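You operate a simulated robot arm through the tools that you are given. There is no shell and no other tool. Be economical: measure what you need, move in short steps, check, and stop when the job is done.

The job below is to be done with a simulated two-armed robot. You get a single attempt, and the scene is never put back.

## Task
Load the wax pad, hold the brown-banded wheel and wax its rim patch.
Fine: lay the pad back and shut the tin; the wheel turns a few degrees at most. Set down upright: wax pad with a blue grip. A coat counts when it lies all over at full strength: go over it till it gets no stronger.

It is judged by the outcome, as a careful person would: the job done as asked, and still so three seconds after it is handed in. It fails if anything else is knocked over, pushed out of place, dropped, spilled or broken.

## Robot
Two 7-joint arms with two-finger parallel grippers on one trunk, on a base that drives. Base frame: it is fixed to the floor where the robot stands at the start and does not move with it; the origin is under the middle of the robot, x ahead of it, y to its left, z up; the surface under the hand at the start is at about z = 0.78. Lengths are in m, angles in degrees, forces in N, time in s.
The left shoulder is at the start at [0.06, 0.144, 0.926], the right one opposite. With the tool pointing down near the work surface each hand reaches from about 0.32 to 0.74 m from the robot's upright axis, wherever it stands, measured 20 degrees to its own side. Places, roughly: small wheel with a green band (18x18x8 cm) [1.2, -1.1, 0.9]; wax pad with a blue grip (8x6x6 cm) [0.5, 0, 0.8]; wax tin [0.7, 0.1, 0.8]; wax tin lid [0.7, 0.1, 0.8]; wheel with a purple band [0.5, 1.5, 0.75]. Payload 1.57 kg a hand.
The tool frame of a hand sits at the grasp point between the pads (the TCP): z along the fingers, y along the line on which they close. The tips reach 0.03 m beyond it. Largest opening 0.11 m; finger width 0.024, thickness 0.012; the body of the gripper, 0.048 by 0.112 m, starts 0.078 m behind the TCP.
Orientation is that of the tool frame in the base frame, as a unit quaternion [w, x, y, z]. With the fingers straight down and closing along the base's y, the tool's x points along the base's -x, its y along +y and its z along -z.

## Interface
- The arms move only by the tool send_rows. It takes "left_increments", "right_increments" or both (then of equal length, played together; a hand with none holds still); each is a list of rows, each a list of 6 numbers: the shift along the tool's x, y, z in units of 150 mm (1.0 is 150 mm), then the turn, a rotation vector about the tool's x, y, z in units of 180 degrees (1.0 is 180 degrees). In form: [[tx, ty, tz, rx, ry, rz], ...]. A call has 1 to 10 rows; each row is the pose to reach, as a shift and turn from the pose commanded when the call began, along the tool's axes at that moment. "left_grip" and "right_grip" are, for a hand that has rows, the gripper command, from -1 (shut) to 1 (fully open), values between in proportion, set as the call begins (left out, the last holds). A call with a number of a shift or a turn outside -1 to 1 is refused whole. Rows are played at 5 a second. More than 0.05 m and 8.6 degrees between two rows, or a gripper value outside its range, and nothing of the call is played. Where a pose cannot be reached the arm comes as near as it can. A force on the tool above 50 N (or 10 N above the force at the start of the call, whichever is more), or a blocked arm, ends the call early, and 0.2 s more pass. The fingers move at their own pace (about 0.045 m/s each) and stop on an object; they squeeze with about 27 N. The grip force told is the motor's: it shows also when the fingers shut on nothing. Time passes only in rows, and 0.2 s behind the last, so rows that repeat a pose let the fingers close. The reply holds the time, the measured pose of the TCP, the force on the tool along the base axes, the opening and the grip force, in the units named above and with some noise, with the torque about the TCP (base axes, N m) and any sound that the robot's microphone picked up, and new pictures: "pictures" is both (left out), scene, wrist or none (wrist: the cameras of the hands that moved).
- Cameras (640 x 400 px; columns grow to the right, rows downward): "scene" is now at [0.0408, 0.0275, 1.529]; the picture's right is [0.37, -0.93, 0.00], its down [-0.73, -0.30, -0.61] and it looks along [0.57, 0.23, -0.79] (base axes); focal length 266 px, centre (320, 200). "left" rides on the left gripper at [0.07, -0.016, -0.141] in its tool frame; the picture's right is [0.23, 0.97, 0.00], its down [-0.86, 0.20, -0.48] and it looks along [-0.47, 0.11, 0.88] (tool axes); focal length 222 px, centre (320, 200). "right" rides on the right gripper at [0.07, 0.016, -0.141] in its tool frame; the picture's right is [-0.23, 0.97, 0.00], its down [-0.86, -0.20, -0.48] and it looks along [-0.47, -0.11, 0.88] (tool axes); focal length 222 px, centre (320, 200). There is no depth. A picture from a camera that has moved, and an enlarged one, comes with that camera's place and axes in the base frame and with its lens.
- slide_trunk(by): slides the trunk up (or, below 0, down) by that many m; the arms and the scene camera ride with it, the base frame stays. It gives what a move gives, with no picture.
- steer(legs): drives the robot by 1 to 6 legs, each [ahead, left, turn to the left] in m, m and degrees, along the robot's own axes; the way and the turn of a leg run together, so that a leg with both is an arc; at most 1.5 m and 180 degrees a leg. The arms and the cameras ride along, it lands a little off, and it stops where it bumps. It gives what a move gives, and a new picture of the scene camera.
- pan_tilt(pan, tilt): turns the head with the scene camera to pan (to the left, within 86 degrees either way) and tilt (down, from -29 to 69), counted from straight ahead of the robot. It gives what a move gives, and a new picture of the scene camera.
- close_up(camera, box): a new picture of the part [left, top, right, bottom] of that camera's present view, enlarged. It takes no simulated time.
- finish_job(): hands the job in; it is judged then, once.

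Go step by step. Nothing tells you exact positions but the pictures and the camera data: compare them with the known pose of the tool, close in by small moves and look again before you grip or let go. The budget is 120 turns and 260 pictures, counting those below and the enlarged ones. Unless the task says otherwise, let go and move clear before handing in.

The tools are called by a JSON object that holds its "fn" and its "kwargs". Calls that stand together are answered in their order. send_rows: Moves the arms, as the interface text tells. Its arguments: {"type":"object","properties":{"left_increments":{"type":"array"},"left_grip":{"type":"number"},"right_increments":{"type":"array"},"right_grip":{"type":"number"},"pictures":{"type":"string","enum":["both","scene","wrist","none"]}},"required":[]} The other tools are called the same way: slide_trunk (by) slides the trunk up or down; steer (legs) drives the base; pan_tilt (pan, tilt) turns the head that bears the scene camera; close_up (camera, box) takes an enlarged picture of a part of a camera's view; finish_job () hands the job in.

At the start:

```text
time_s: 0.0
left_position: [0.4147, 0.3893, 0.9996]
left_tcp_rot: [0.0, 0.0, 1.0, 0.0]
left_wrist_force: [-0.6, 0.1, -0.2]
left_ft_torque: [-0.02, 0.01, -0.01]
left_finger_gap: 0.11
left_grasp_force: 0.1
right_position: [0.4612, -0.0144, 1.0006]
right_tcp_rot: [0.0, 0.001, 1.0, 0.0]
right_wrist_force: [-0.3, -0.3, -0.4]
right_ft_torque: [-0.02, 0.0, -0.02]
right_finger_gap: 0.1101
right_grasp_force: 0.2
trunk travel left (down, up): [-0.525, 0.065]
robot x, y, heading: [-0.0043, 0.0003, 0.3]
head pan, tilt: [21.9, 52.3]
```

scene: 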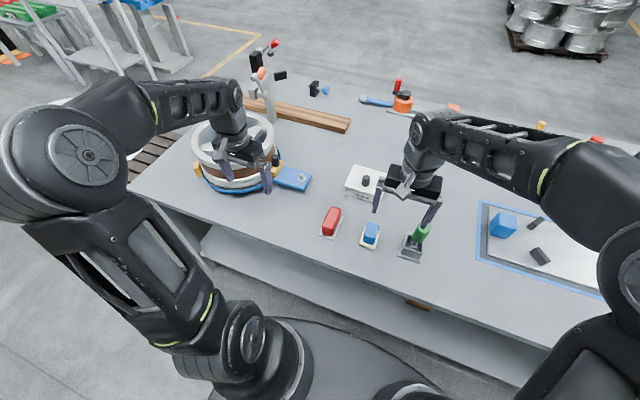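
right: 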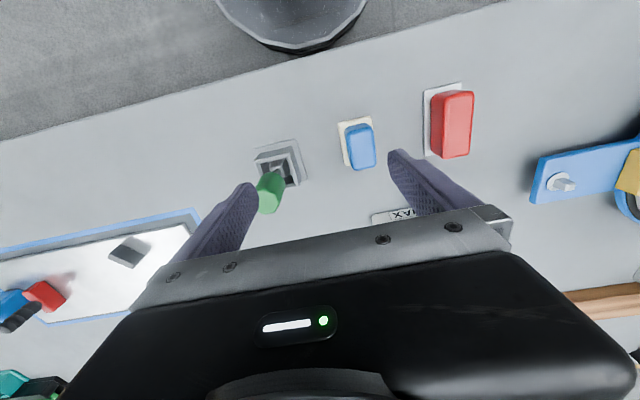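
left: 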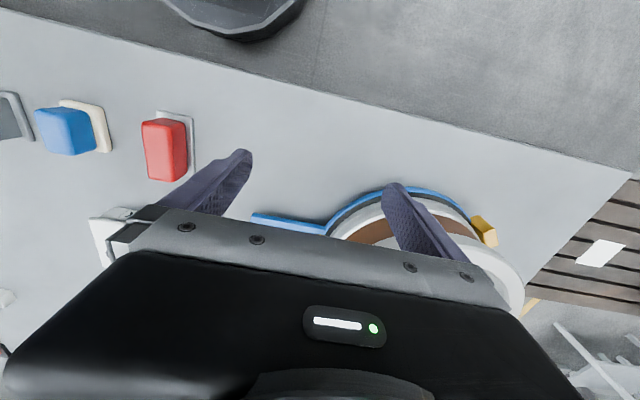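

I see a bench with the brown-banded wheel on a blue turntable at left, the white wax tin with its lid in the middle, and the blue wax pad near the edge. I take close-ups first.

{"fn": "close_up", "kwargs": {"camera": "scene", "box": [180, 60, 340, 220]}}

{"fn": "close_up", "kwargs": {"camera": "scene", "box": [300, 140, 460, 260]}}

```text
2.50 times, centred on (260, 140) of scene
camera zoom: at [0.0408, 0.0275, 1.529], right [0.37, -0.93, 0.0], down [-0.73, -0.3, -0.61], along [0.57, 0.23, -0.79], focal length 665 px, centre (470, 350)
```

zoom: 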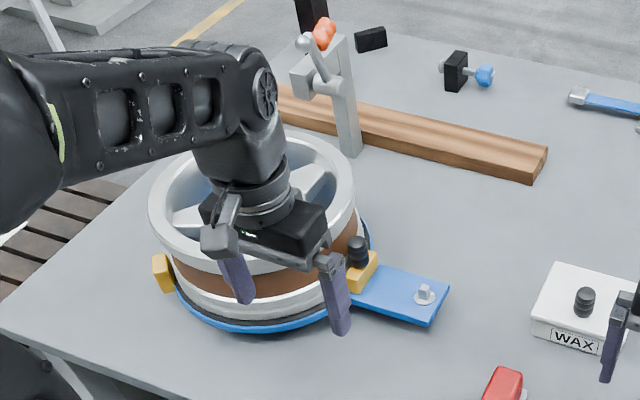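

```text
3.33 times, centred on (380, 200) of scene
camera zoom: at [0.0408, 0.0275, 1.529], right [0.37, -0.93, 0.0], down [-0.73, -0.3, -0.61], along [0.57, 0.23, -0.79], focal length 887 px, centre (120, 200)
```

zoom: 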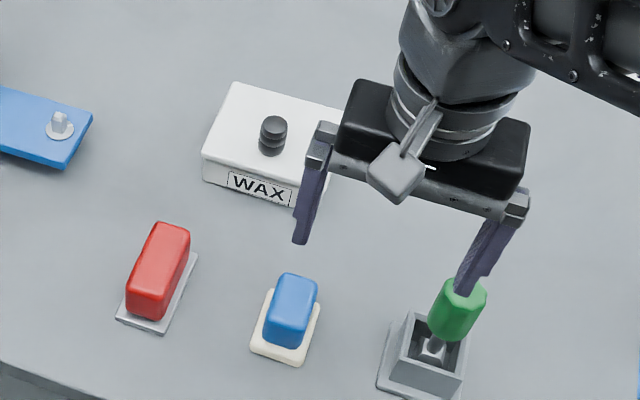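

I'll shift both arms out of the view to see the wheel and the tin.

{"fn": "send_rows", "kwargs": {"left_increments": [[0.13, 0.2, -0.13, 0, 0, 0], [0.26, 0.4, -0.26, 0, 0, 0], [0.4, 0.6, -0.4, 0, 0, 0], [0.53, 0.8, -0.53, 0, 0, 0], [0.667, 1, -0.667, 0, 0, 0]], "right_increments": [[0, -0.2, 0, 0, 0, 0], [0, -0.4, 0, 0, 0, 0], [0, -0.6, 0, 0, 0, 0], [0, -0.8, 0, 0, 0, 0], [0, -1, 0, 0, 0, 0]]}}

```text
time_s: 1.2
left_position: [0.3133, 0.5397, 1.0999]
left_tcp_rot: [-0.001, 0.001, 1.0, 0.0]
left_wrist_force: [-0.1, 0.0, 0.3]
left_ft_torque: [-0.01, -0.04, -0.04]
left_finger_gap: 0.1098
left_grasp_force: 0.1
right_position: [0.4596, -0.165, 1.0026]
right_tcp_rot: [0.0, -0.001, 1.0, 0.0]
right_wrist_force: [-0.3, 0.9, 0.9]
right_ft_torque: [0.03, -0.01, 0.02]
right_finger_gap: 0.1103
right_grasp_force: 0.1
trunk travel left (down, up): [-0.525, 0.065]
robot x, y, heading: [-0.001, -0.0028, 0.1]
head pan, tilt: [21.9, 52.3]
camera scene: at [0.0401, 0.0273, 1.5291], right [0.37, -0.93, 0.0], down [-0.73, -0.3, -0.61], along [0.57, 0.23, -0.79], focal length 266 px, centre (320, 200)
camera right: at [0.3893, -0.1492, 1.1429], right [0.23, 0.97, 0.0], down [0.86, -0.2, 0.48], along [0.47, -0.11, -0.88], focal length 222 px, centre (320, 200)
camera left: at [0.243, 0.524, 1.2401], right [-0.23, 0.97, 0.0], down [0.85, 0.2, 0.48], along [0.47, 0.11, -0.88], focal length 222 px, centre (320, 200)
```

scene: 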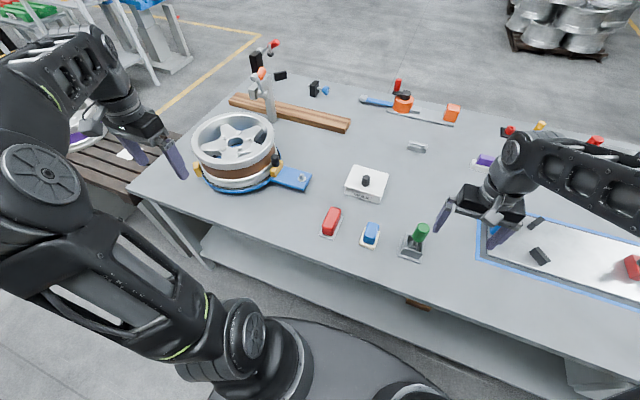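
right: 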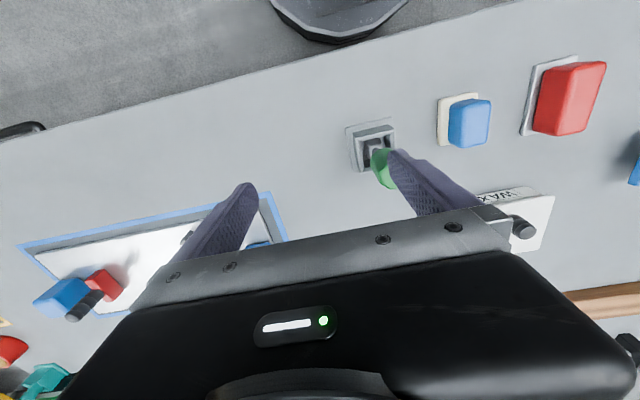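
left: 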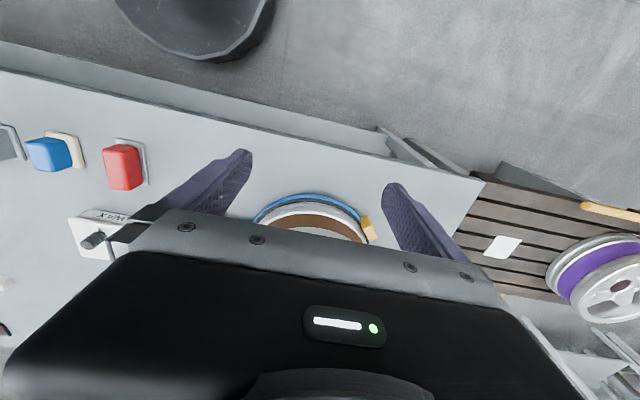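

{"fn": "close_up", "kwargs": {"camera": "scene", "box": [185, 100, 325, 200]}}

{"fn": "close_up", "kwargs": {"camera": "scene", "box": [315, 150, 445, 260]}}

{"fn": "close_up", "kwargs": {"camera": "left", "box": [230, 170, 400, 260]}}

```text
4.00 times, centred on (255, 150) of scene
camera zoom: at [0.0401, 0.0273, 1.5291], right [0.37, -0.93, 0.0], down [-0.73, -0.3, -0.61], along [0.57, 0.23, -0.79], focal length 1064 px, centre (580, 400)
```

zoom: 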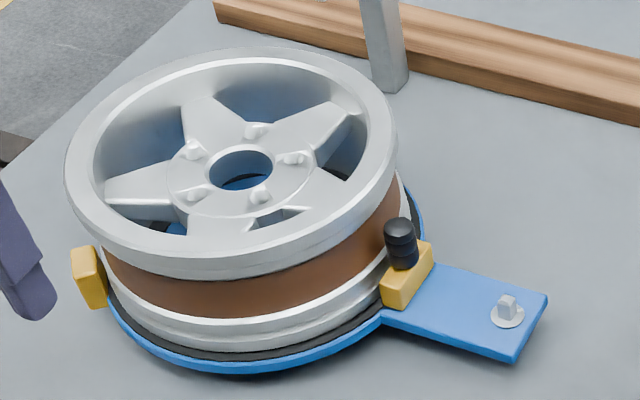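

```text
3.64 times, centred on (380, 205) of scene
camera zoom: at [0.0401, 0.0273, 1.5291], right [0.37, -0.93, 0.0], down [-0.73, -0.3, -0.61], along [0.57, 0.23, -0.79], focal length 967 px, centre (102, 182)
```

zoom: 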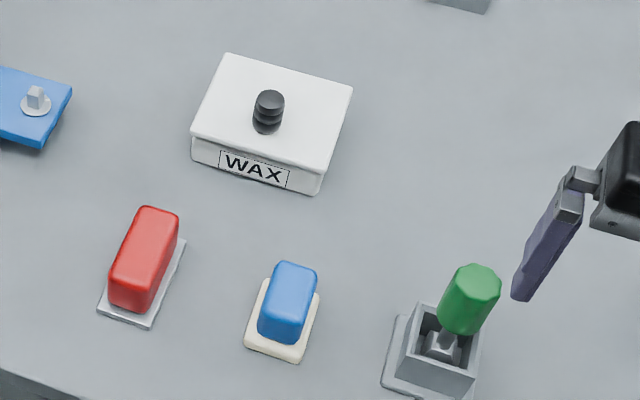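

```text
3.76 times, centred on (315, 215) of left
camera zoom: at [0.243, 0.524, 1.2401], right [-0.23, 0.97, 0.0], down [0.85, 0.2, 0.48], along [0.47, 0.11, -0.88], focal length 836 px, centre (339, 144)
```

zoom: 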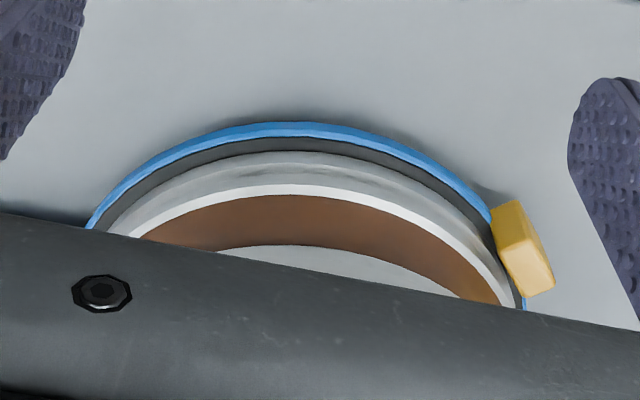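

{"fn": "close_up", "kwargs": {"camera": "scene", "box": [190, 105, 240, 185]}}

{"fn": "close_up", "kwargs": {"camera": "scene", "box": [230, 105, 320, 195]}}

{"fn": "close_up", "kwargs": {"camera": "scene", "box": [230, 35, 340, 125]}}

```text
5.00 times, centred on (215, 145) of scene
camera zoom: at [0.0401, 0.0273, 1.5291], right [0.37, -0.93, 0.0], down [-0.73, -0.3, -0.61], along [0.57, 0.23, -0.79], focal length 1330 px, centre (845, 475)
```

zoom: 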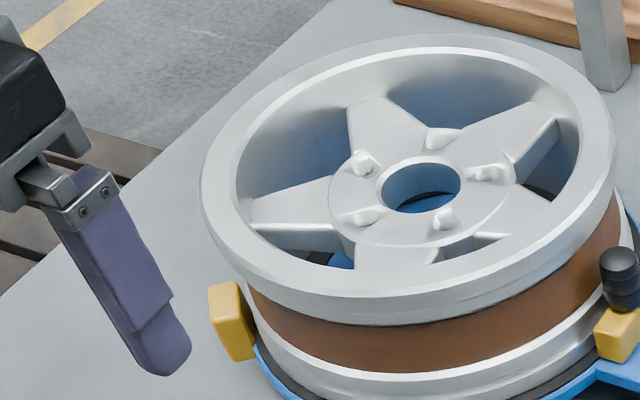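

```text
4.44 times, centred on (275, 150) of scene
camera zoom: at [0.0401, 0.0273, 1.5291], right [0.37, -0.93, 0.0], down [-0.73, -0.3, -0.61], along [0.57, 0.23, -0.79], focal length 1182 px, centre (520, 422)
```

zoom: 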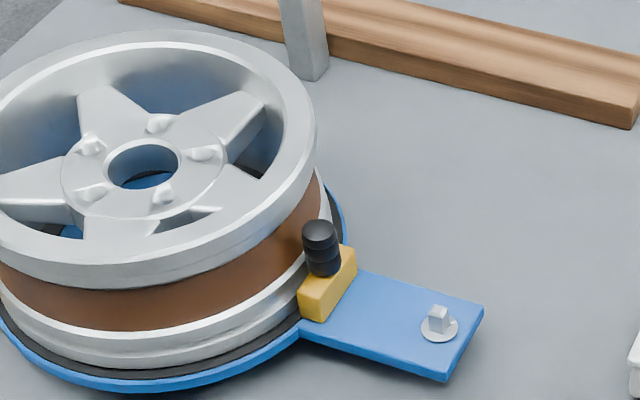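

```text
4.44 times, centred on (285, 80) of scene
camera zoom: at [0.0401, 0.0273, 1.5291], right [0.37, -0.93, 0.0], down [-0.73, -0.3, -0.61], along [0.57, 0.23, -0.79], focal length 1182 px, centre (476, 733)
```

zoom: 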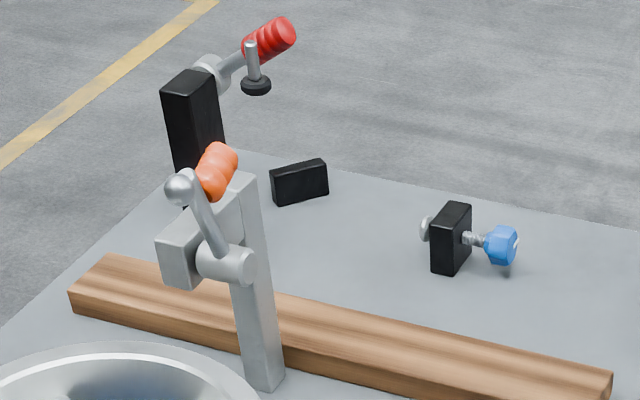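

The wheel sits in a fixture with a knobbed yellow jaw, and the patch isn't visible yet. I'll raise the right hand, then drive left to see the wheel from another angle.

{"fn": "send_rows", "kwargs": {"right_increments": [[0.2, -0.1, -0.25, 0, 0, 0], [0.4, -0.2, -0.5, 0, 0, 0], [0.6, -0.3, -0.75, 0, 0, 0], [0.7, -0.4, -1, 0, 0, 0]], "left_increments": [[0, -0.2, -0.13, 0, 0, 0], [0, -0.4, -0.26, 0, 0, 0], [0, -0.6, -0.4, 0, 0, 0], [0, -0.8, -0.53, 0, 0, 0]], "pictures": "none"}}

{"fn": "steer", "kwargs": {"legs": [[0, 0.6, 0]]}}

{"fn": "pan_tilt", "kwargs": {"pan": 0, "tilt": 50}}

```text
refused: row 1 steps farther than a row can; nothing moved
```

```text
time_s: 4.6
left_position: [0.3132, 1.148, 1.1001]
left_tcp_rot: [0.0, -0.001, 1.0, 0.0]
left_wrist_force: [-1.7, 0.1, -0.6]
left_ft_torque: [-0.01, 0.02, 0.01]
left_finger_gap: 0.1101
left_grasp_force: 0.0
right_position: [0.4592, 0.442, 1.0006]
right_tcp_rot: [0.0, -0.001, 1.0, 0.0]
right_wrist_force: [0.0, -0.2, -0.8]
right_ft_torque: [0.03, -0.02, 0.05]
right_finger_gap: 0.1098
right_grasp_force: 0.0
trunk travel left (down, up): [-0.525, 0.065]
robot x, y, heading: [0.0035, 0.6062, 0.2]
head pan, tilt: [21.9, 52.3]
camera scene: at [0.0402, 0.6355, 1.529], right [0.38, -0.93, 0.0], down [-0.73, -0.3, -0.61], along [0.57, 0.23, -0.79], focal length 266 px, centre (320, 200)
```

scene: 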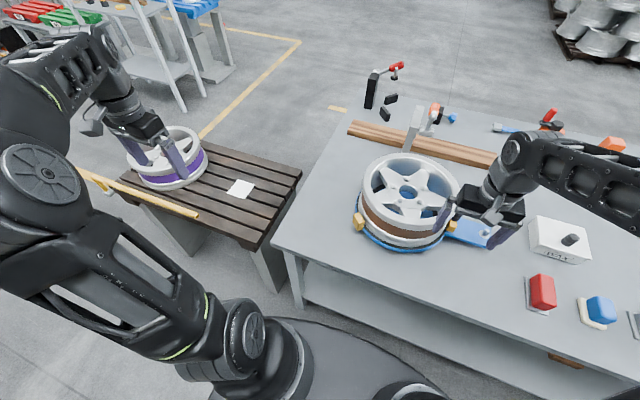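

```text
time_s: 5.5
left_position: [0.3112, 1.1476, 1.0992]
left_tcp_rot: [0.0, -0.001, 1.0, 0.0]
left_wrist_force: [0.5, 0.1, 0.4]
left_ft_torque: [0.0, 0.0, 0.0]
left_finger_gap: 0.1101
left_grasp_force: 0.0
right_position: [0.4582, 0.4414, 1.0015]
right_tcp_rot: [0.0, -0.001, 1.0, 0.0]
right_wrist_force: [-0.6, 0.1, 0.6]
right_ft_torque: [0.01, -0.02, -0.04]
right_finger_gap: 0.1098
right_grasp_force: 0.1
trunk travel left (down, up): [-0.525, 0.065]
robot x, y, heading: [-0.0021, 0.6087, 0.0]
head pan, tilt: [0.0, 50.0]
camera scene: at [0.0478, 0.6069, 1.532], right [0.0, -1.0, 0.0], down [-0.77, 0.0, -0.64], along [0.64, 0.0, -0.77], focal length 266 px, centre (320, 200)
```

scene: 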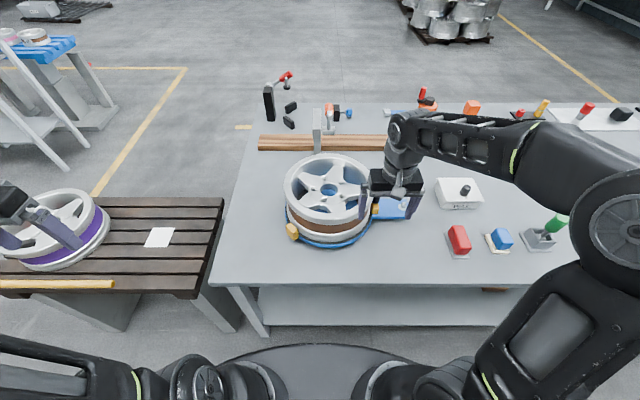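

{"fn": "close_up", "kwargs": {"camera": "scene", "box": [270, 140, 420, 260]}}

{"fn": "close_up", "kwargs": {"camera": "right", "box": [0, 0, 640, 400]}}

```text
3.33 times, centred on (345, 200) of scene
camera zoom: at [0.0478, 0.6069, 1.532], right [0.0, -1.0, 0.0], down [-0.77, 0.0, -0.64], along [0.64, 0.0, -0.77], focal length 887 px, centre (237, 200)
```

zoom: 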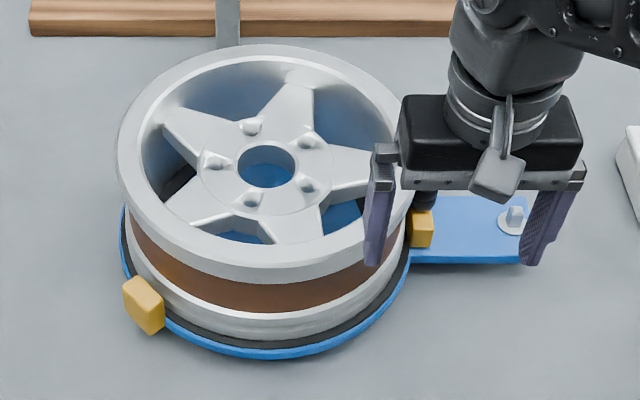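

```text
1.00 times, centred on (320, 200) of right (not enlarged: the box is as wide or as high as the picture)
camera zoom: at [0.3896, 0.4591, 1.1427], right [0.23, 0.97, 0.0], down [0.86, -0.2, 0.48], along [0.47, -0.11, -0.88], focal length 222 px, centre (320, 200)
```

zoom: 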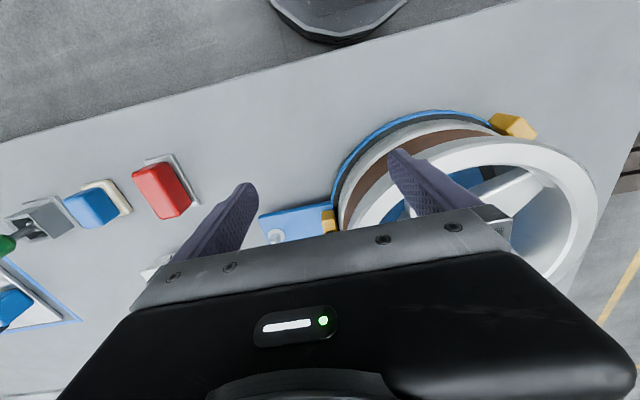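

{"fn": "send_rows", "kwargs": {"right_increments": [[0, -0.2, -0.2, 0, 0, 0.04], [-0.13, -0.4, -0.4, 0, 0, 0.08], [-0.3, -0.5, -0.6, 0, 0, 0.125], [-0.5, -0.6, -0.8, 0, 0, 0.17], [-0.7, -0.67, -0.8, 0, 0, 0.21], [-0.93, -0.67, -0.8, 0, 0, 0.25], [-1, -0.67, -0.8, 0, 0, 0.29], [-1, -0.67, -0.8, 0, 0, 0.333]], "pictures": "none"}}

{"fn": "send_rows", "kwargs": {"right_increments": [[0, 0, 0, 0, 0.04, 0], [0, 0, 0, 0, 0.08, 0], [0, 0, 0, 0, 0.12, 0], [0, 0, 0, 0, 0.16, 0], [0, 0, 0, 0, 0.2, 0]]}}

```text
time_s: 7.3
left_position: [0.3113, 1.1472, 1.1005]
left_tcp_rot: [0.001, -0.001, 1.0, 0.0]
left_wrist_force: [0.0, -0.3, -1.1]
left_ft_torque: [-0.01, -0.05, -0.02]
left_finger_gap: 0.1099
left_grasp_force: 0.0
right_position: [0.5331, 0.3332, 1.1161]
right_tcp_rot: [0.017, 0.423, 0.905, 0.045]
right_wrist_force: [-0.1, 0.4, 0.6]
right_ft_torque: [-0.03, -0.02, 0.0]
right_finger_gap: 0.11
right_grasp_force: 0.0
right hand out of reach, approached as far as the arm can: row 4, 5, 6, 7, 8
trunk travel left (down, up): [-0.525, 0.065]
robot x, y, heading: [-0.0011, 0.6058, 0.0]
head pan, tilt: [0.0, 50.0]
```

```text
time_s: 8.5
left_position: [0.3136, 1.1474, 1.0994]
left_tcp_rot: [0.0, 0.0, 1.0, 0.001]
left_wrist_force: [0.5, -0.7, 0.3]
left_ft_torque: [0.0, 0.01, -0.03]
left_finger_gap: 0.1097
left_grasp_force: 0.1
right_position: [0.477, 0.379, 1.0733]
right_tcp_rot: [-0.145, 0.422, 0.867, 0.222]
right_wrist_force: [0.6, -0.1, -0.4]
right_ft_torque: [-0.02, 0.01, -0.01]
right_finger_gap: 0.11
right_grasp_force: 0.0
right hand out of reach, approached as far as the arm can: row 1, 2, 3, 4, 5
trunk travel left (down, up): [-0.525, 0.065]
robot x, y, heading: [-0.0011, 0.6081, 0.1]
head pan, tilt: [0.0, 50.0]
camera scene: at [0.0485, 0.6061, 1.532], right [0.0, -1.0, 0.0], down [-0.77, 0.0, -0.64], along [0.64, 0.0, -0.77], focal length 266 px, centre (320, 200)
camera right: at [0.4568, 0.3635, 1.2285], right [0.91, 0.38, 0.16], down [0.39, -0.92, -0.02], along [0.14, 0.08, -0.99], focal length 222 px, centre (320, 200)
```

scene: 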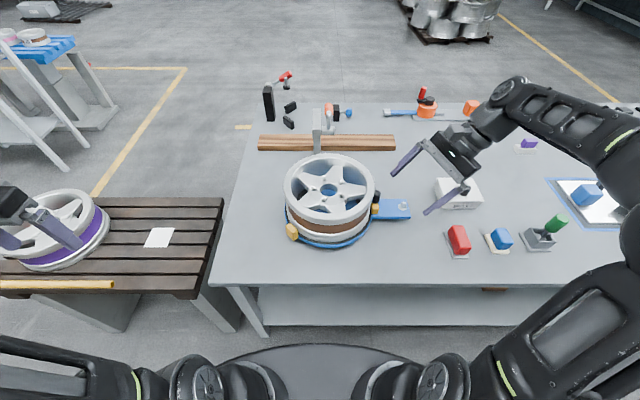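
right: 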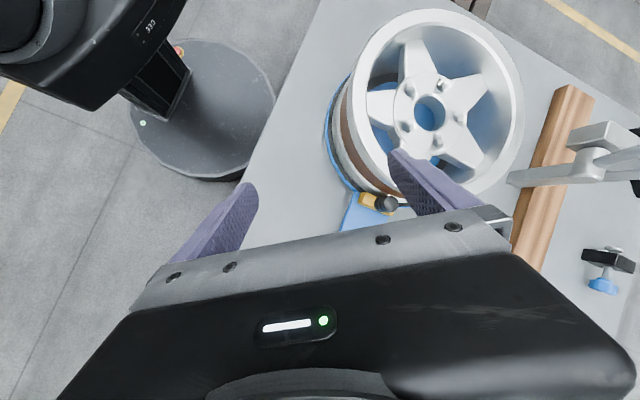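

{"fn": "close_up", "kwargs": {"camera": "right", "box": [320, 0, 640, 220]}}

{"fn": "close_up", "kwargs": {"camera": "scene", "box": [270, 90, 420, 260]}}

```text
1.82 times, centred on (480, 110) of right
camera zoom: at [0.4568, 0.3635, 1.2285], right [0.91, 0.38, 0.16], down [0.39, -0.92, -0.02], along [0.14, 0.08, -0.99], focal length 404 px, centre (29, 364)
```

zoom: 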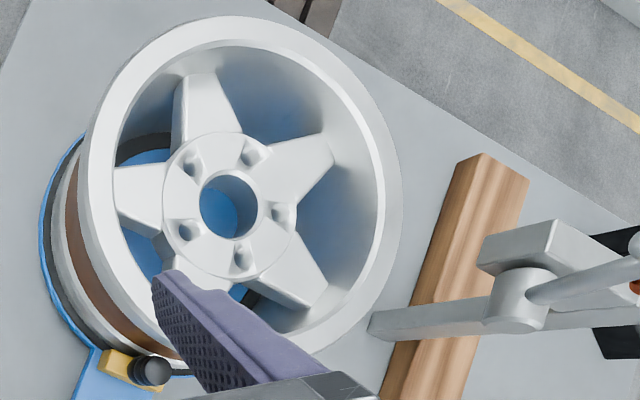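

```text
2.35 times, centred on (345, 175) of scene
camera zoom: at [0.0485, 0.6061, 1.532], right [0.0, -1.0, 0.0], down [-0.77, 0.0, -0.64], along [0.64, 0.0, -0.77], focal length 626 px, centre (261, 259)
```

zoom: 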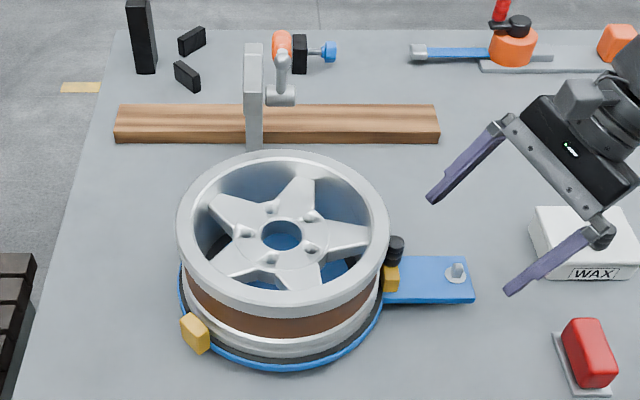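

{"fn": "close_up", "kwargs": {"camera": "scene", "box": [278, 190, 338, 250]}}

{"fn": "close_up", "kwargs": {"camera": "scene", "box": [335, 190, 415, 250]}}

{"fn": "close_up", "kwargs": {"camera": "scene", "box": [280, 145, 380, 205]}}

```text
6.67 times, centred on (308, 220) of scene
camera zoom: at [0.0485, 0.6061, 1.532], right [0.0, -1.0, 0.0], down [-0.77, 0.0, -0.64], along [0.64, 0.0, -0.77], focal length 1774 px, centre (400, 67)
```

zoom: 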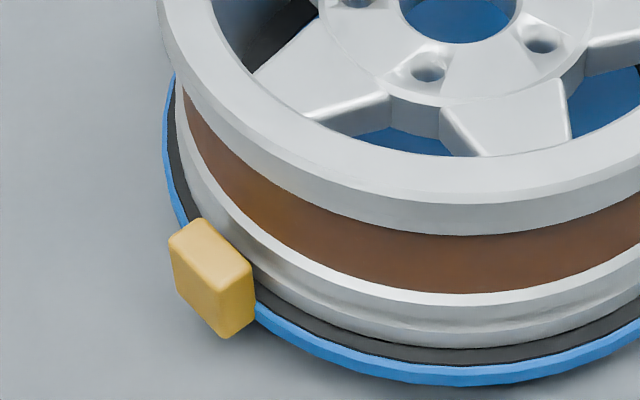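

```text
6.67 times, centred on (375, 220) of scene
camera zoom: at [0.0485, 0.6061, 1.532], right [0.0, -1.0, 0.0], down [-0.77, 0.0, -0.64], along [0.64, 0.0, -0.77], focal length 1774 px, centre (-47, 67)
```

zoom: 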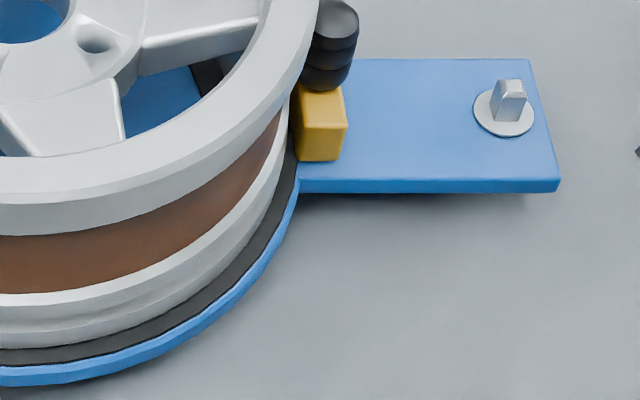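

```text
6.40 times, centred on (330, 175) of scene
camera zoom: at [0.0485, 0.6061, 1.532], right [0.0, -1.0, 0.0], down [-0.77, 0.0, -0.64], along [0.64, 0.0, -0.77], focal length 1703 px, centre (256, 360)
```

zoom: 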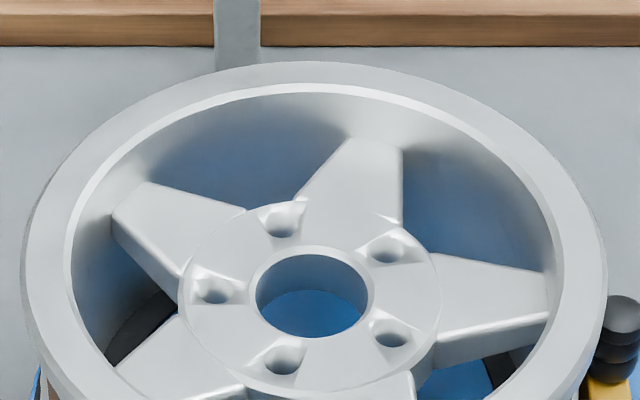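

{"fn": "pan_tilt", "kwargs": {"pan": -60, "tilt": 30}}

{"fn": "pan_tilt", "kwargs": {"pan": 0, "tilt": 15}}

```text
time_s: 9.8
left_position: [0.3136, 1.1468, 1.099]
left_tcp_rot: [-0.001, -0.001, 1.0, 0.0]
left_wrist_force: [-0.8, 0.8, 0.4]
left_ft_torque: [0.03, 0.0, 0.01]
left_finger_gap: 0.1098
left_grasp_force: 0.0
right_position: [0.476, 0.3803, 1.0725]
right_tcp_rot: [-0.145, 0.422, 0.867, 0.222]
right_wrist_force: [0.5, -0.5, -0.2]
right_ft_torque: [-0.01, 0.0, -0.01]
right_finger_gap: 0.1099
right_grasp_force: 0.1
trunk travel left (down, up): [-0.525, 0.065]
robot x, y, heading: [0.0018, 0.6108, -0.2]
head pan, tilt: [-60.0, 30.0]
camera scene: at [0.0162, 0.5284, 1.5615], right [-0.86, -0.5, 0.0], down [-0.25, 0.43, -0.87], along [0.43, -0.75, -0.5], focal length 266 px, centre (320, 200)
```

scene: 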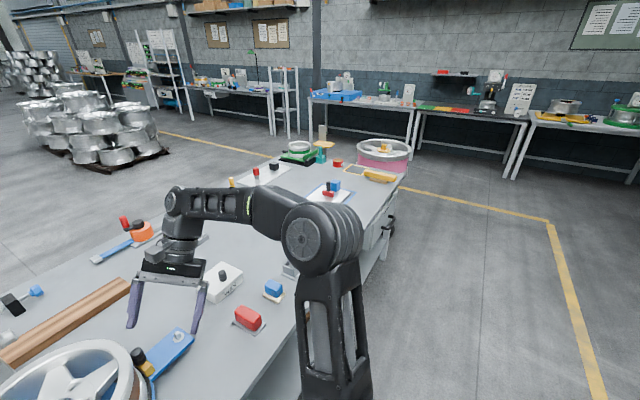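

```text
time_s: 11.1
left_position: [0.3135, 1.1473, 1.0996]
left_tcp_rot: [0.0, -0.001, 1.0, 0.001]
left_wrist_force: [0.0, 1.0, -0.1]
left_ft_torque: [0.01, -0.01, 0.01]
left_finger_gap: 0.1099
left_grasp_force: 0.1
right_position: [0.4752, 0.3792, 1.0721]
right_tcp_rot: [-0.144, 0.421, 0.868, 0.221]
right_wrist_force: [-0.1, 0.8, 0.0]
right_ft_torque: [0.0, 0.03, -0.01]
right_finger_gap: 0.1102
right_grasp_force: 0.0
trunk travel left (down, up): [-0.525, 0.065]
robot x, y, heading: [-0.001, 0.6059, 0.1]
head pan, tilt: [0.0, 15.0]
camera scene: at [0.0642, 0.6067, 1.5857], right [0.0, -1.0, 0.0], down [-0.26, 0.0, -0.97], along [0.97, 0.0, -0.26], focal length 266 px, centre (320, 200)
```

scene: 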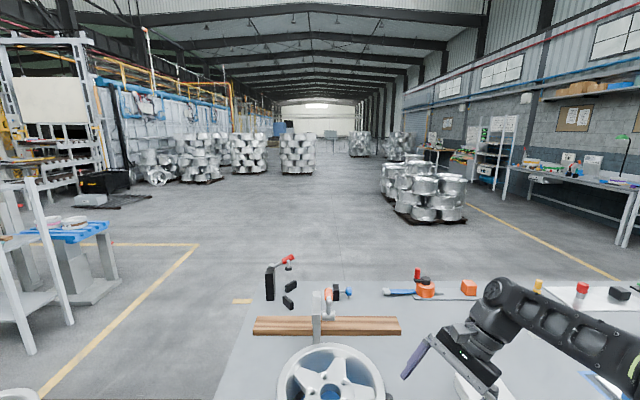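

The patch must be on the hidden far side (or inside). The floor is clear around the right end of the bench, so I drive round to look from behind.

{"fn": "steer", "kwargs": {"legs": [[0, -1.4, 0], [0, -1.4, 0], [1.0, 0, 0], [1.0, 0, 0], [0, 1.4, 0], [0, 1.4, 0]]}}

```text
time_s: 47.5
left_position: [2.3206, 1.1974, 1.0987]
left_tcp_rot: [0.0, 0.009, 1.0, 0.0]
left_wrist_force: [0.2, 0.4, 0.1]
left_ft_torque: [-0.01, -0.03, -0.01]
left_finger_gap: 0.11
left_grasp_force: 0.0
right_position: [2.469, 0.4282, 1.0742]
right_tcp_rot: [-0.142, 0.43, 0.863, 0.224]
right_wrist_force: [-0.4, 0.7, -0.2]
right_ft_torque: [0.02, -0.01, -0.01]
right_finger_gap: 0.1098
right_grasp_force: 0.1
trunk travel left (down, up): [-0.525, 0.065]
robot x, y, heading: [1.9961, 0.662, -0.8]
head pan, tilt: [0.0, 15.0]
camera scene: at [2.0605, 0.6618, 1.5858], right [-0.02, -1.0, 0.0], down [-0.26, 0.0, -0.97], along [0.97, -0.02, -0.26], focal length 266 px, centre (320, 200)
```

scene: 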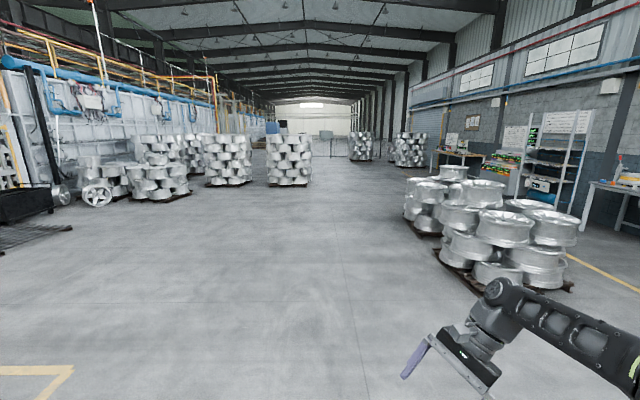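

{"fn": "steer", "kwargs": {"legs": [[0, 0, 179]]}}

{"fn": "pan_tilt", "kwargs": {"pan": 0, "tilt": 32}}

{"fn": "close_up", "kwargs": {"camera": "scene", "box": [240, 130, 400, 230]}}

```text
time_s: 55.1
left_position: [1.6454, 0.1454, 1.0994]
left_tcp_rot: [-0.001, 0.999, -0.035, 0.0]
left_wrist_force: [0.3, -0.4, 0.2]
left_ft_torque: [-0.01, -0.02, 0.0]
left_finger_gap: 0.1099
left_grasp_force: 0.1
right_position: [1.5352, 0.9239, 1.0739]
right_tcp_rot: [0.228, 0.852, -0.451, 0.137]
right_wrist_force: [-0.6, -0.8, -0.8]
right_ft_torque: [-0.01, 0.02, -0.02]
right_finger_gap: 0.1101
right_grasp_force: 0.1
trunk travel left (down, up): [-0.525, 0.065]
robot x, y, heading: [1.9957, 0.6636, 176.0]
head pan, tilt: [0.0, 15.0]
camera scene: at [1.9337, 0.6668, 1.5858], right [0.07, 1.0, 0.0], down [0.26, -0.02, -0.97], along [-0.96, 0.07, -0.26], focal length 266 px, centre (320, 200)
```

scene: 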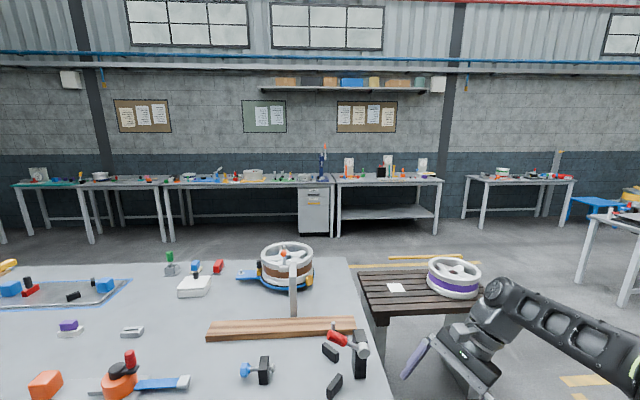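

```text
time_s: 56.0
left_position: [1.6455, 0.1465, 1.098]
left_tcp_rot: [0.0, 0.999, -0.034, 0.001]
left_wrist_force: [-0.6, 0.0, 0.7]
left_ft_torque: [-0.03, -0.01, -0.03]
left_finger_gap: 0.1099
left_grasp_force: 0.0
right_position: [1.536, 0.9232, 1.0736]
right_tcp_rot: [0.227, 0.852, -0.451, 0.136]
right_wrist_force: [-0.6, 0.0, 0.6]
right_ft_torque: [0.01, 0.01, 0.01]
right_finger_gap: 0.1102
right_grasp_force: 0.0
trunk travel left (down, up): [-0.525, 0.065]
robot x, y, heading: [1.9936, 0.6641, 176.0]
head pan, tilt: [0.0, 32.0]
camera scene: at [1.9375, 0.6666, 1.5585], right [0.07, 1.0, 0.0], down [0.53, -0.04, -0.85], along [-0.85, 0.06, -0.53], focal length 266 px, centre (320, 200)
```

scene: 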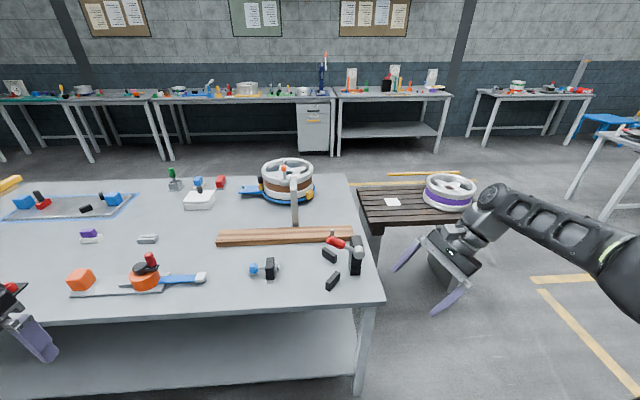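

```text
4.00 times, centred on (320, 180) of scene
camera zoom: at [1.9375, 0.6666, 1.5585], right [0.07, 1.0, 0.0], down [0.53, -0.04, -0.85], along [-0.85, 0.06, -0.53], focal length 1064 px, centre (320, 280)
```

zoom: 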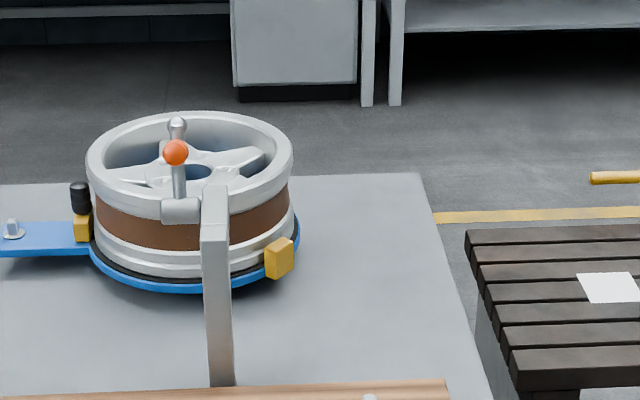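

{"fn": "close_up", "kwargs": {"camera": "scene", "box": [235, 150, 325, 210]}}

{"fn": "steer", "kwargs": {"legs": [[0.2, -0.6, -25]]}}

{"fn": "close_up", "kwargs": {"camera": "scene", "box": [235, 140, 395, 240]}}

```text
6.67 times, centred on (280, 180) of scene
camera zoom: at [1.9375, 0.6666, 1.5585], right [0.07, 1.0, 0.0], down [0.53, -0.04, -0.85], along [-0.85, 0.06, -0.53], focal length 1774 px, centre (587, 333)
```

zoom: 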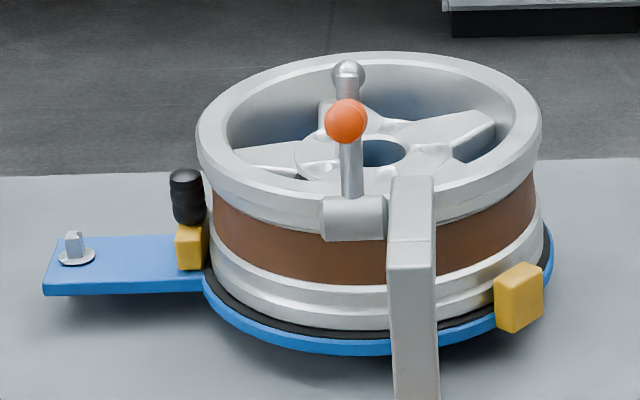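

```text
time_s: 59.5
left_position: [1.4412, 0.966, 1.0988]
left_tcp_rot: [-0.001, 0.97, -0.245, 0.001]
left_wrist_force: [-0.2, -0.4, 0.4]
left_ft_torque: [-0.02, 0.02, 0.01]
left_finger_gap: 0.1102
left_grasp_force: 0.0
right_position: [1.6618, 1.7192, 1.0727]
right_tcp_rot: [0.251, 0.738, -0.62, 0.086]
right_wrist_force: [0.2, -0.1, 0.7]
right_ft_torque: [-0.01, 0.0, 0.0]
right_finger_gap: 0.1097
right_grasp_force: 0.0
trunk travel left (down, up): [-0.525, 0.065]
robot x, y, heading: [1.9724, 1.2923, 152.0]
head pan, tilt: [0.0, 32.0]
camera scene: at [1.9217, 1.32, 1.5584], right [0.47, 0.88, 0.0], down [0.47, -0.25, -0.85], along [-0.75, 0.4, -0.53], focal length 266 px, centre (320, 200)
```

scene: 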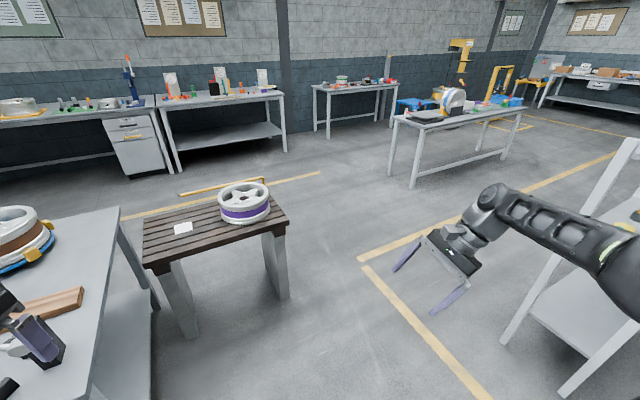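

```text
4.00 times, centred on (315, 190) of scene
camera zoom: at [1.9217, 1.32, 1.5584], right [0.47, 0.88, 0.0], down [0.47, -0.25, -0.85], along [-0.75, 0.4, -0.53], focal length 1064 px, centre (340, 240)
```

zoom: 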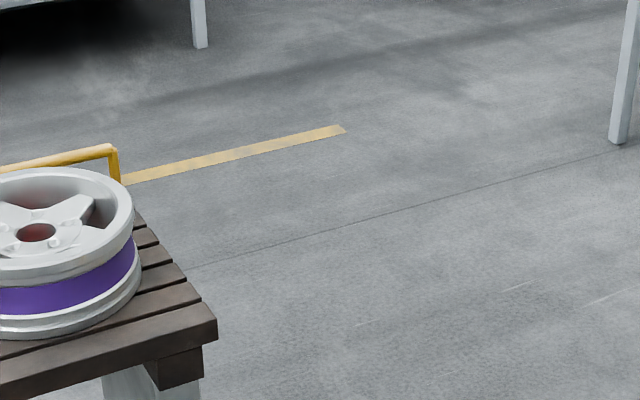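

{"fn": "pan_tilt", "kwargs": {"pan": 50, "tilt": 32}}

{"fn": "close_up", "kwargs": {"camera": "scene", "box": [220, 120, 380, 220]}}

```text
time_s: 60.7
left_position: [1.4405, 0.965, 1.0989]
left_tcp_rot: [0.0, 0.97, -0.244, 0.0]
left_wrist_force: [-0.2, -0.4, -0.2]
left_ft_torque: [0.0, 0.01, 0.02]
left_finger_gap: 0.1101
left_grasp_force: 0.1
right_position: [1.6614, 1.7189, 1.0714]
right_tcp_rot: [0.251, 0.738, -0.621, 0.086]
right_wrist_force: [-0.3, 0.2, -0.3]
right_ft_torque: [0.02, -0.03, -0.01]
right_finger_gap: 0.1099
right_grasp_force: 0.1
trunk travel left (down, up): [-0.525, 0.065]
robot x, y, heading: [1.9727, 1.2934, 151.9]
head pan, tilt: [50.0, 32.0]
camera scene: at [1.9173, 1.2437, 1.5584], right [-0.37, 0.93, 0.0], down [0.49, 0.2, -0.85], along [-0.79, -0.31, -0.53], focal length 266 px, centre (320, 200)
```

scene: 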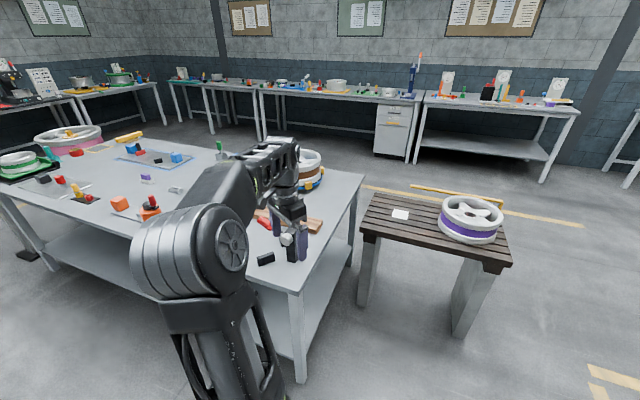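

```text
4.00 times, centred on (300, 170) of scene
camera zoom: at [1.9173, 1.2437, 1.5584], right [-0.37, 0.93, 0.0], down [0.49, 0.2, -0.85], along [-0.79, -0.31, -0.53], focal length 1064 px, centre (400, 320)
```

zoom: 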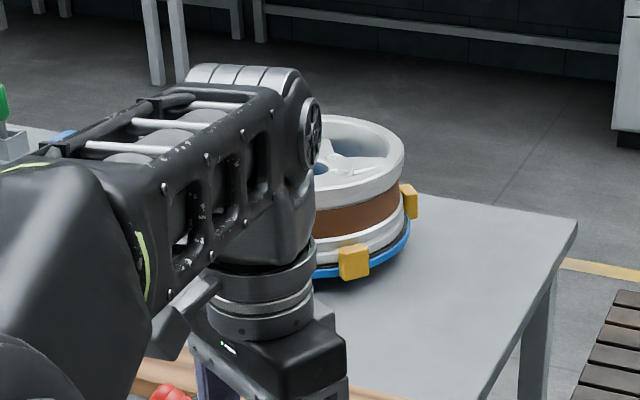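

No marked patch shows from behind either, so it must be subtle and needs a close look. I'm driving back round.

{"fn": "steer", "kwargs": {"legs": [[0, 0, -152], [0, -1.15, 0], [0, -1.15, 0], [0, -1.15, 0], [-1.0, 0, 0], [-1.0, 0, 0]]}}

{"fn": "steer", "kwargs": {"legs": [[0, 1.3, 0], [0, 1.0, 0]]}}

```text
time_s: 93.2
left_position: [0.3049, -1.6119, 1.0996]
left_tcp_rot: [0.001, 0.002, 1.0, 0.0]
left_wrist_force: [-0.6, 0.6, 0.0]
left_ft_torque: [0.0, -0.01, 0.03]
left_finger_gap: 0.1099
left_grasp_force: 0.0
right_position: [0.4647, -2.3796, 1.0718]
right_tcp_rot: [-0.144, 0.424, 0.866, 0.223]
right_wrist_force: [-0.3, 0.3, -0.9]
right_ft_torque: [0.0, 0.0, -0.02]
right_finger_gap: 0.1102
right_grasp_force: 0.1
trunk travel left (down, up): [-0.525, 0.065]
robot x, y, heading: [-0.0112, -2.1507, -0.3]
head pan, tilt: [50.0, 32.0]
camera scene: at [0.0167, -2.0819, 1.5584], right [0.76, -0.65, 0.0], down [-0.34, -0.4, -0.85], along [0.55, 0.65, -0.53], focal length 266 px, centre (320, 200)
```

scene: 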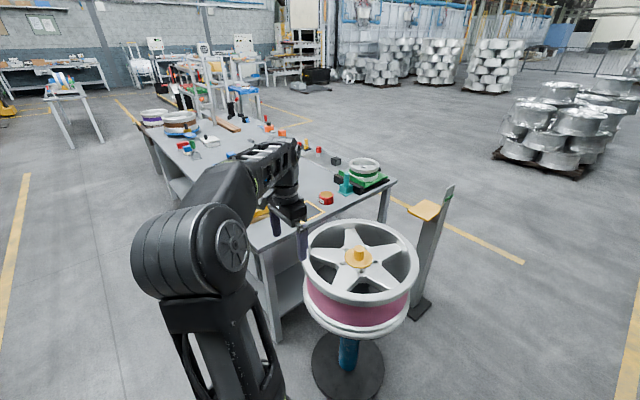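

```text
time_s: 104.6
left_position: [0.2953, 0.7033, 1.1002]
left_tcp_rot: [0.001, -0.009, 1.0, 0.0]
left_wrist_force: [0.3, -0.7, -0.1]
left_ft_torque: [-0.03, -0.01, 0.01]
left_finger_gap: 0.1097
left_grasp_force: 0.0
right_position: [0.4691, -0.0632, 1.074]
right_tcp_rot: [-0.147, 0.415, 0.87, 0.222]
right_wrist_force: [0.6, 1.3, -0.1]
right_ft_torque: [-0.03, 0.03, -0.04]
right_finger_gap: 0.1098
right_grasp_force: 0.1
trunk travel left (down, up): [-0.525, 0.065]
robot x, y, heading: [-0.0138, 0.1591, 1.0]
head pan, tilt: [50.0, 32.0]
camera scene: at [0.0169, 0.2275, 1.5584], right [0.78, -0.63, 0.0], down [-0.33, -0.41, -0.85], along [0.54, 0.66, -0.53], focal length 266 px, centre (320, 200)
```

scene: 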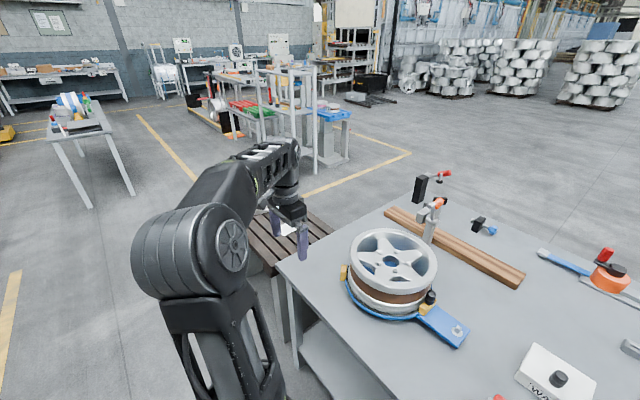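

{"fn": "close_up", "kwargs": {"camera": "scene", "box": [335, 215, 475, 350]}}

{"fn": "pan_tilt", "kwargs": {"pan": 30, "tilt": 45}}

{"fn": "close_up", "kwargs": {"camera": "scene", "box": [235, 90, 365, 190]}}

```text
2.96 times, centred on (405, 282) of scene
camera zoom: at [0.0169, 0.2275, 1.5584], right [0.78, -0.63, 0.0], down [-0.33, -0.41, -0.85], along [0.54, 0.66, -0.53], focal length 788 px, centre (68, -44)
```

zoom: 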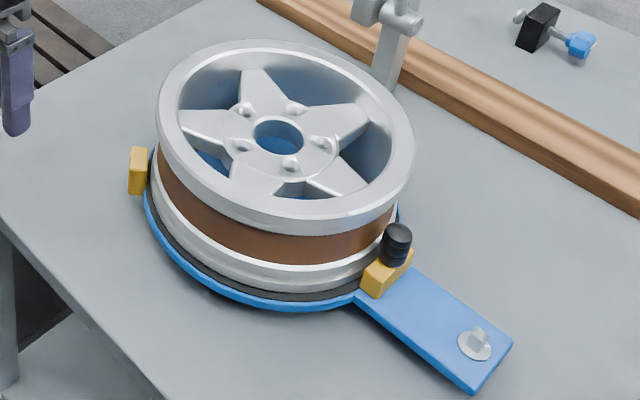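

```text
time_s: 105.4
left_position: [0.2954, 0.7018, 1.0997]
left_tcp_rot: [0.0, -0.006, 1.0, 0.0]
left_wrist_force: [0.4, 0.1, -0.4]
left_ft_torque: [0.01, 0.01, 0.0]
left_finger_gap: 0.1098
left_grasp_force: 0.0
right_position: [0.468, -0.0626, 1.0734]
right_tcp_rot: [-0.146, 0.416, 0.87, 0.222]
right_wrist_force: [-0.4, 0.1, 0.0]
right_ft_torque: [0.0, 0.0, -0.03]
right_finger_gap: 0.1099
right_grasp_force: 0.0
trunk travel left (down, up): [-0.525, 0.065]
robot x, y, heading: [-0.0101, 0.1592, 0.9]
head pan, tilt: [30.0, 45.0]
camera scene: at [0.0301, 0.1994, 1.539], right [0.51, -0.86, 0.0], down [-0.61, -0.36, -0.71], along [0.61, 0.36, -0.71], focal length 266 px, centre (320, 200)
```

scene: 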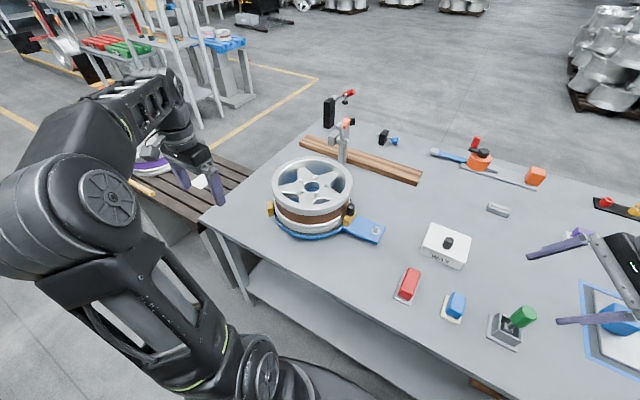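

```text
4.00 times, centred on (300, 140) of scene
camera zoom: at [0.0301, 0.1994, 1.539], right [0.51, -0.86, 0.0], down [-0.61, -0.36, -0.71], along [0.61, 0.36, -0.71], focal length 1064 px, centre (400, 440)
```

zoom: 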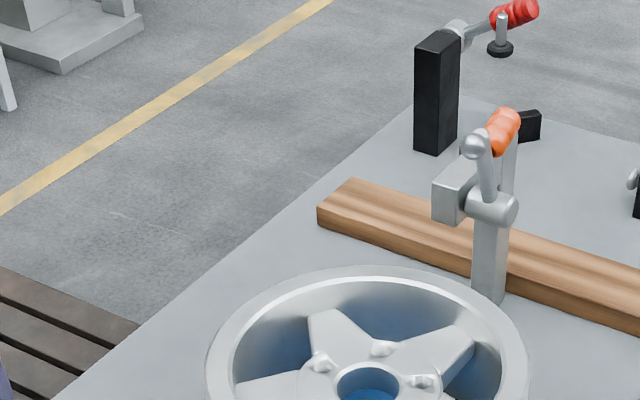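

{"fn": "steer", "kwargs": {"legs": [[0, 0.2, 0]]}}

{"fn": "close_up", "kwargs": {"camera": "right", "box": [240, 0, 640, 250]}}

```text
time_s: 107.0
left_position: [0.2924, 0.9045, 1.0989]
left_tcp_rot: [-0.001, -0.008, 1.0, -0.001]
left_wrist_force: [-0.4, -0.5, 0.1]
left_ft_torque: [-0.04, 0.02, 0.02]
left_finger_gap: 0.1096
left_grasp_force: 0.1
right_position: [0.4657, 0.1385, 1.0732]
right_tcp_rot: [-0.145, 0.416, 0.87, 0.221]
right_wrist_force: [-0.1, 0.5, -0.9]
right_ft_torque: [0.0, -0.03, 0.0]
right_finger_gap: 0.1103
right_grasp_force: 0.2
trunk travel left (down, up): [-0.525, 0.065]
robot x, y, heading: [-0.0143, 0.3588, 0.8]
head pan, tilt: [30.0, 45.0]
camera scene: at [0.0272, 0.4012, 1.5389], right [0.51, -0.86, 0.0], down [-0.61, -0.36, -0.71], along [0.61, 0.36, -0.71], focal length 266 px, centre (320, 200)
```

scene: 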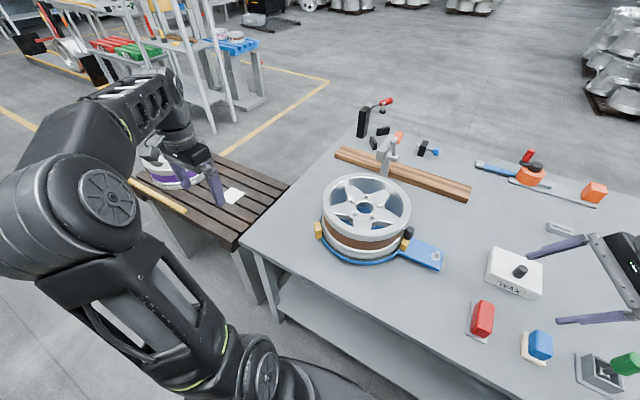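

```text
1.60 times, centred on (440, 125) of right
camera zoom: at [0.4461, 0.1232, 1.2294], right [0.91, 0.39, 0.16], down [0.4, -0.92, -0.02], along [0.14, 0.08, -0.99], focal length 355 px, centre (128, 320)
```

zoom: 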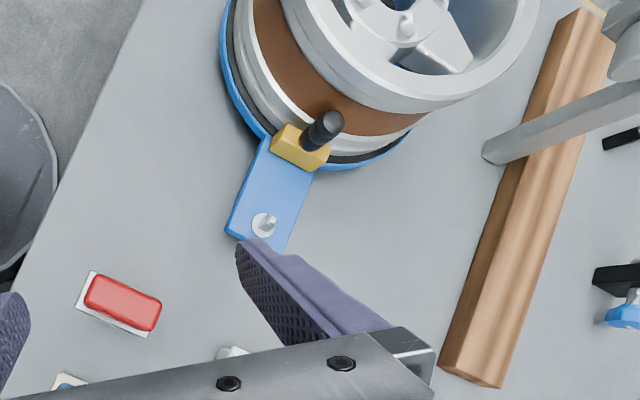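

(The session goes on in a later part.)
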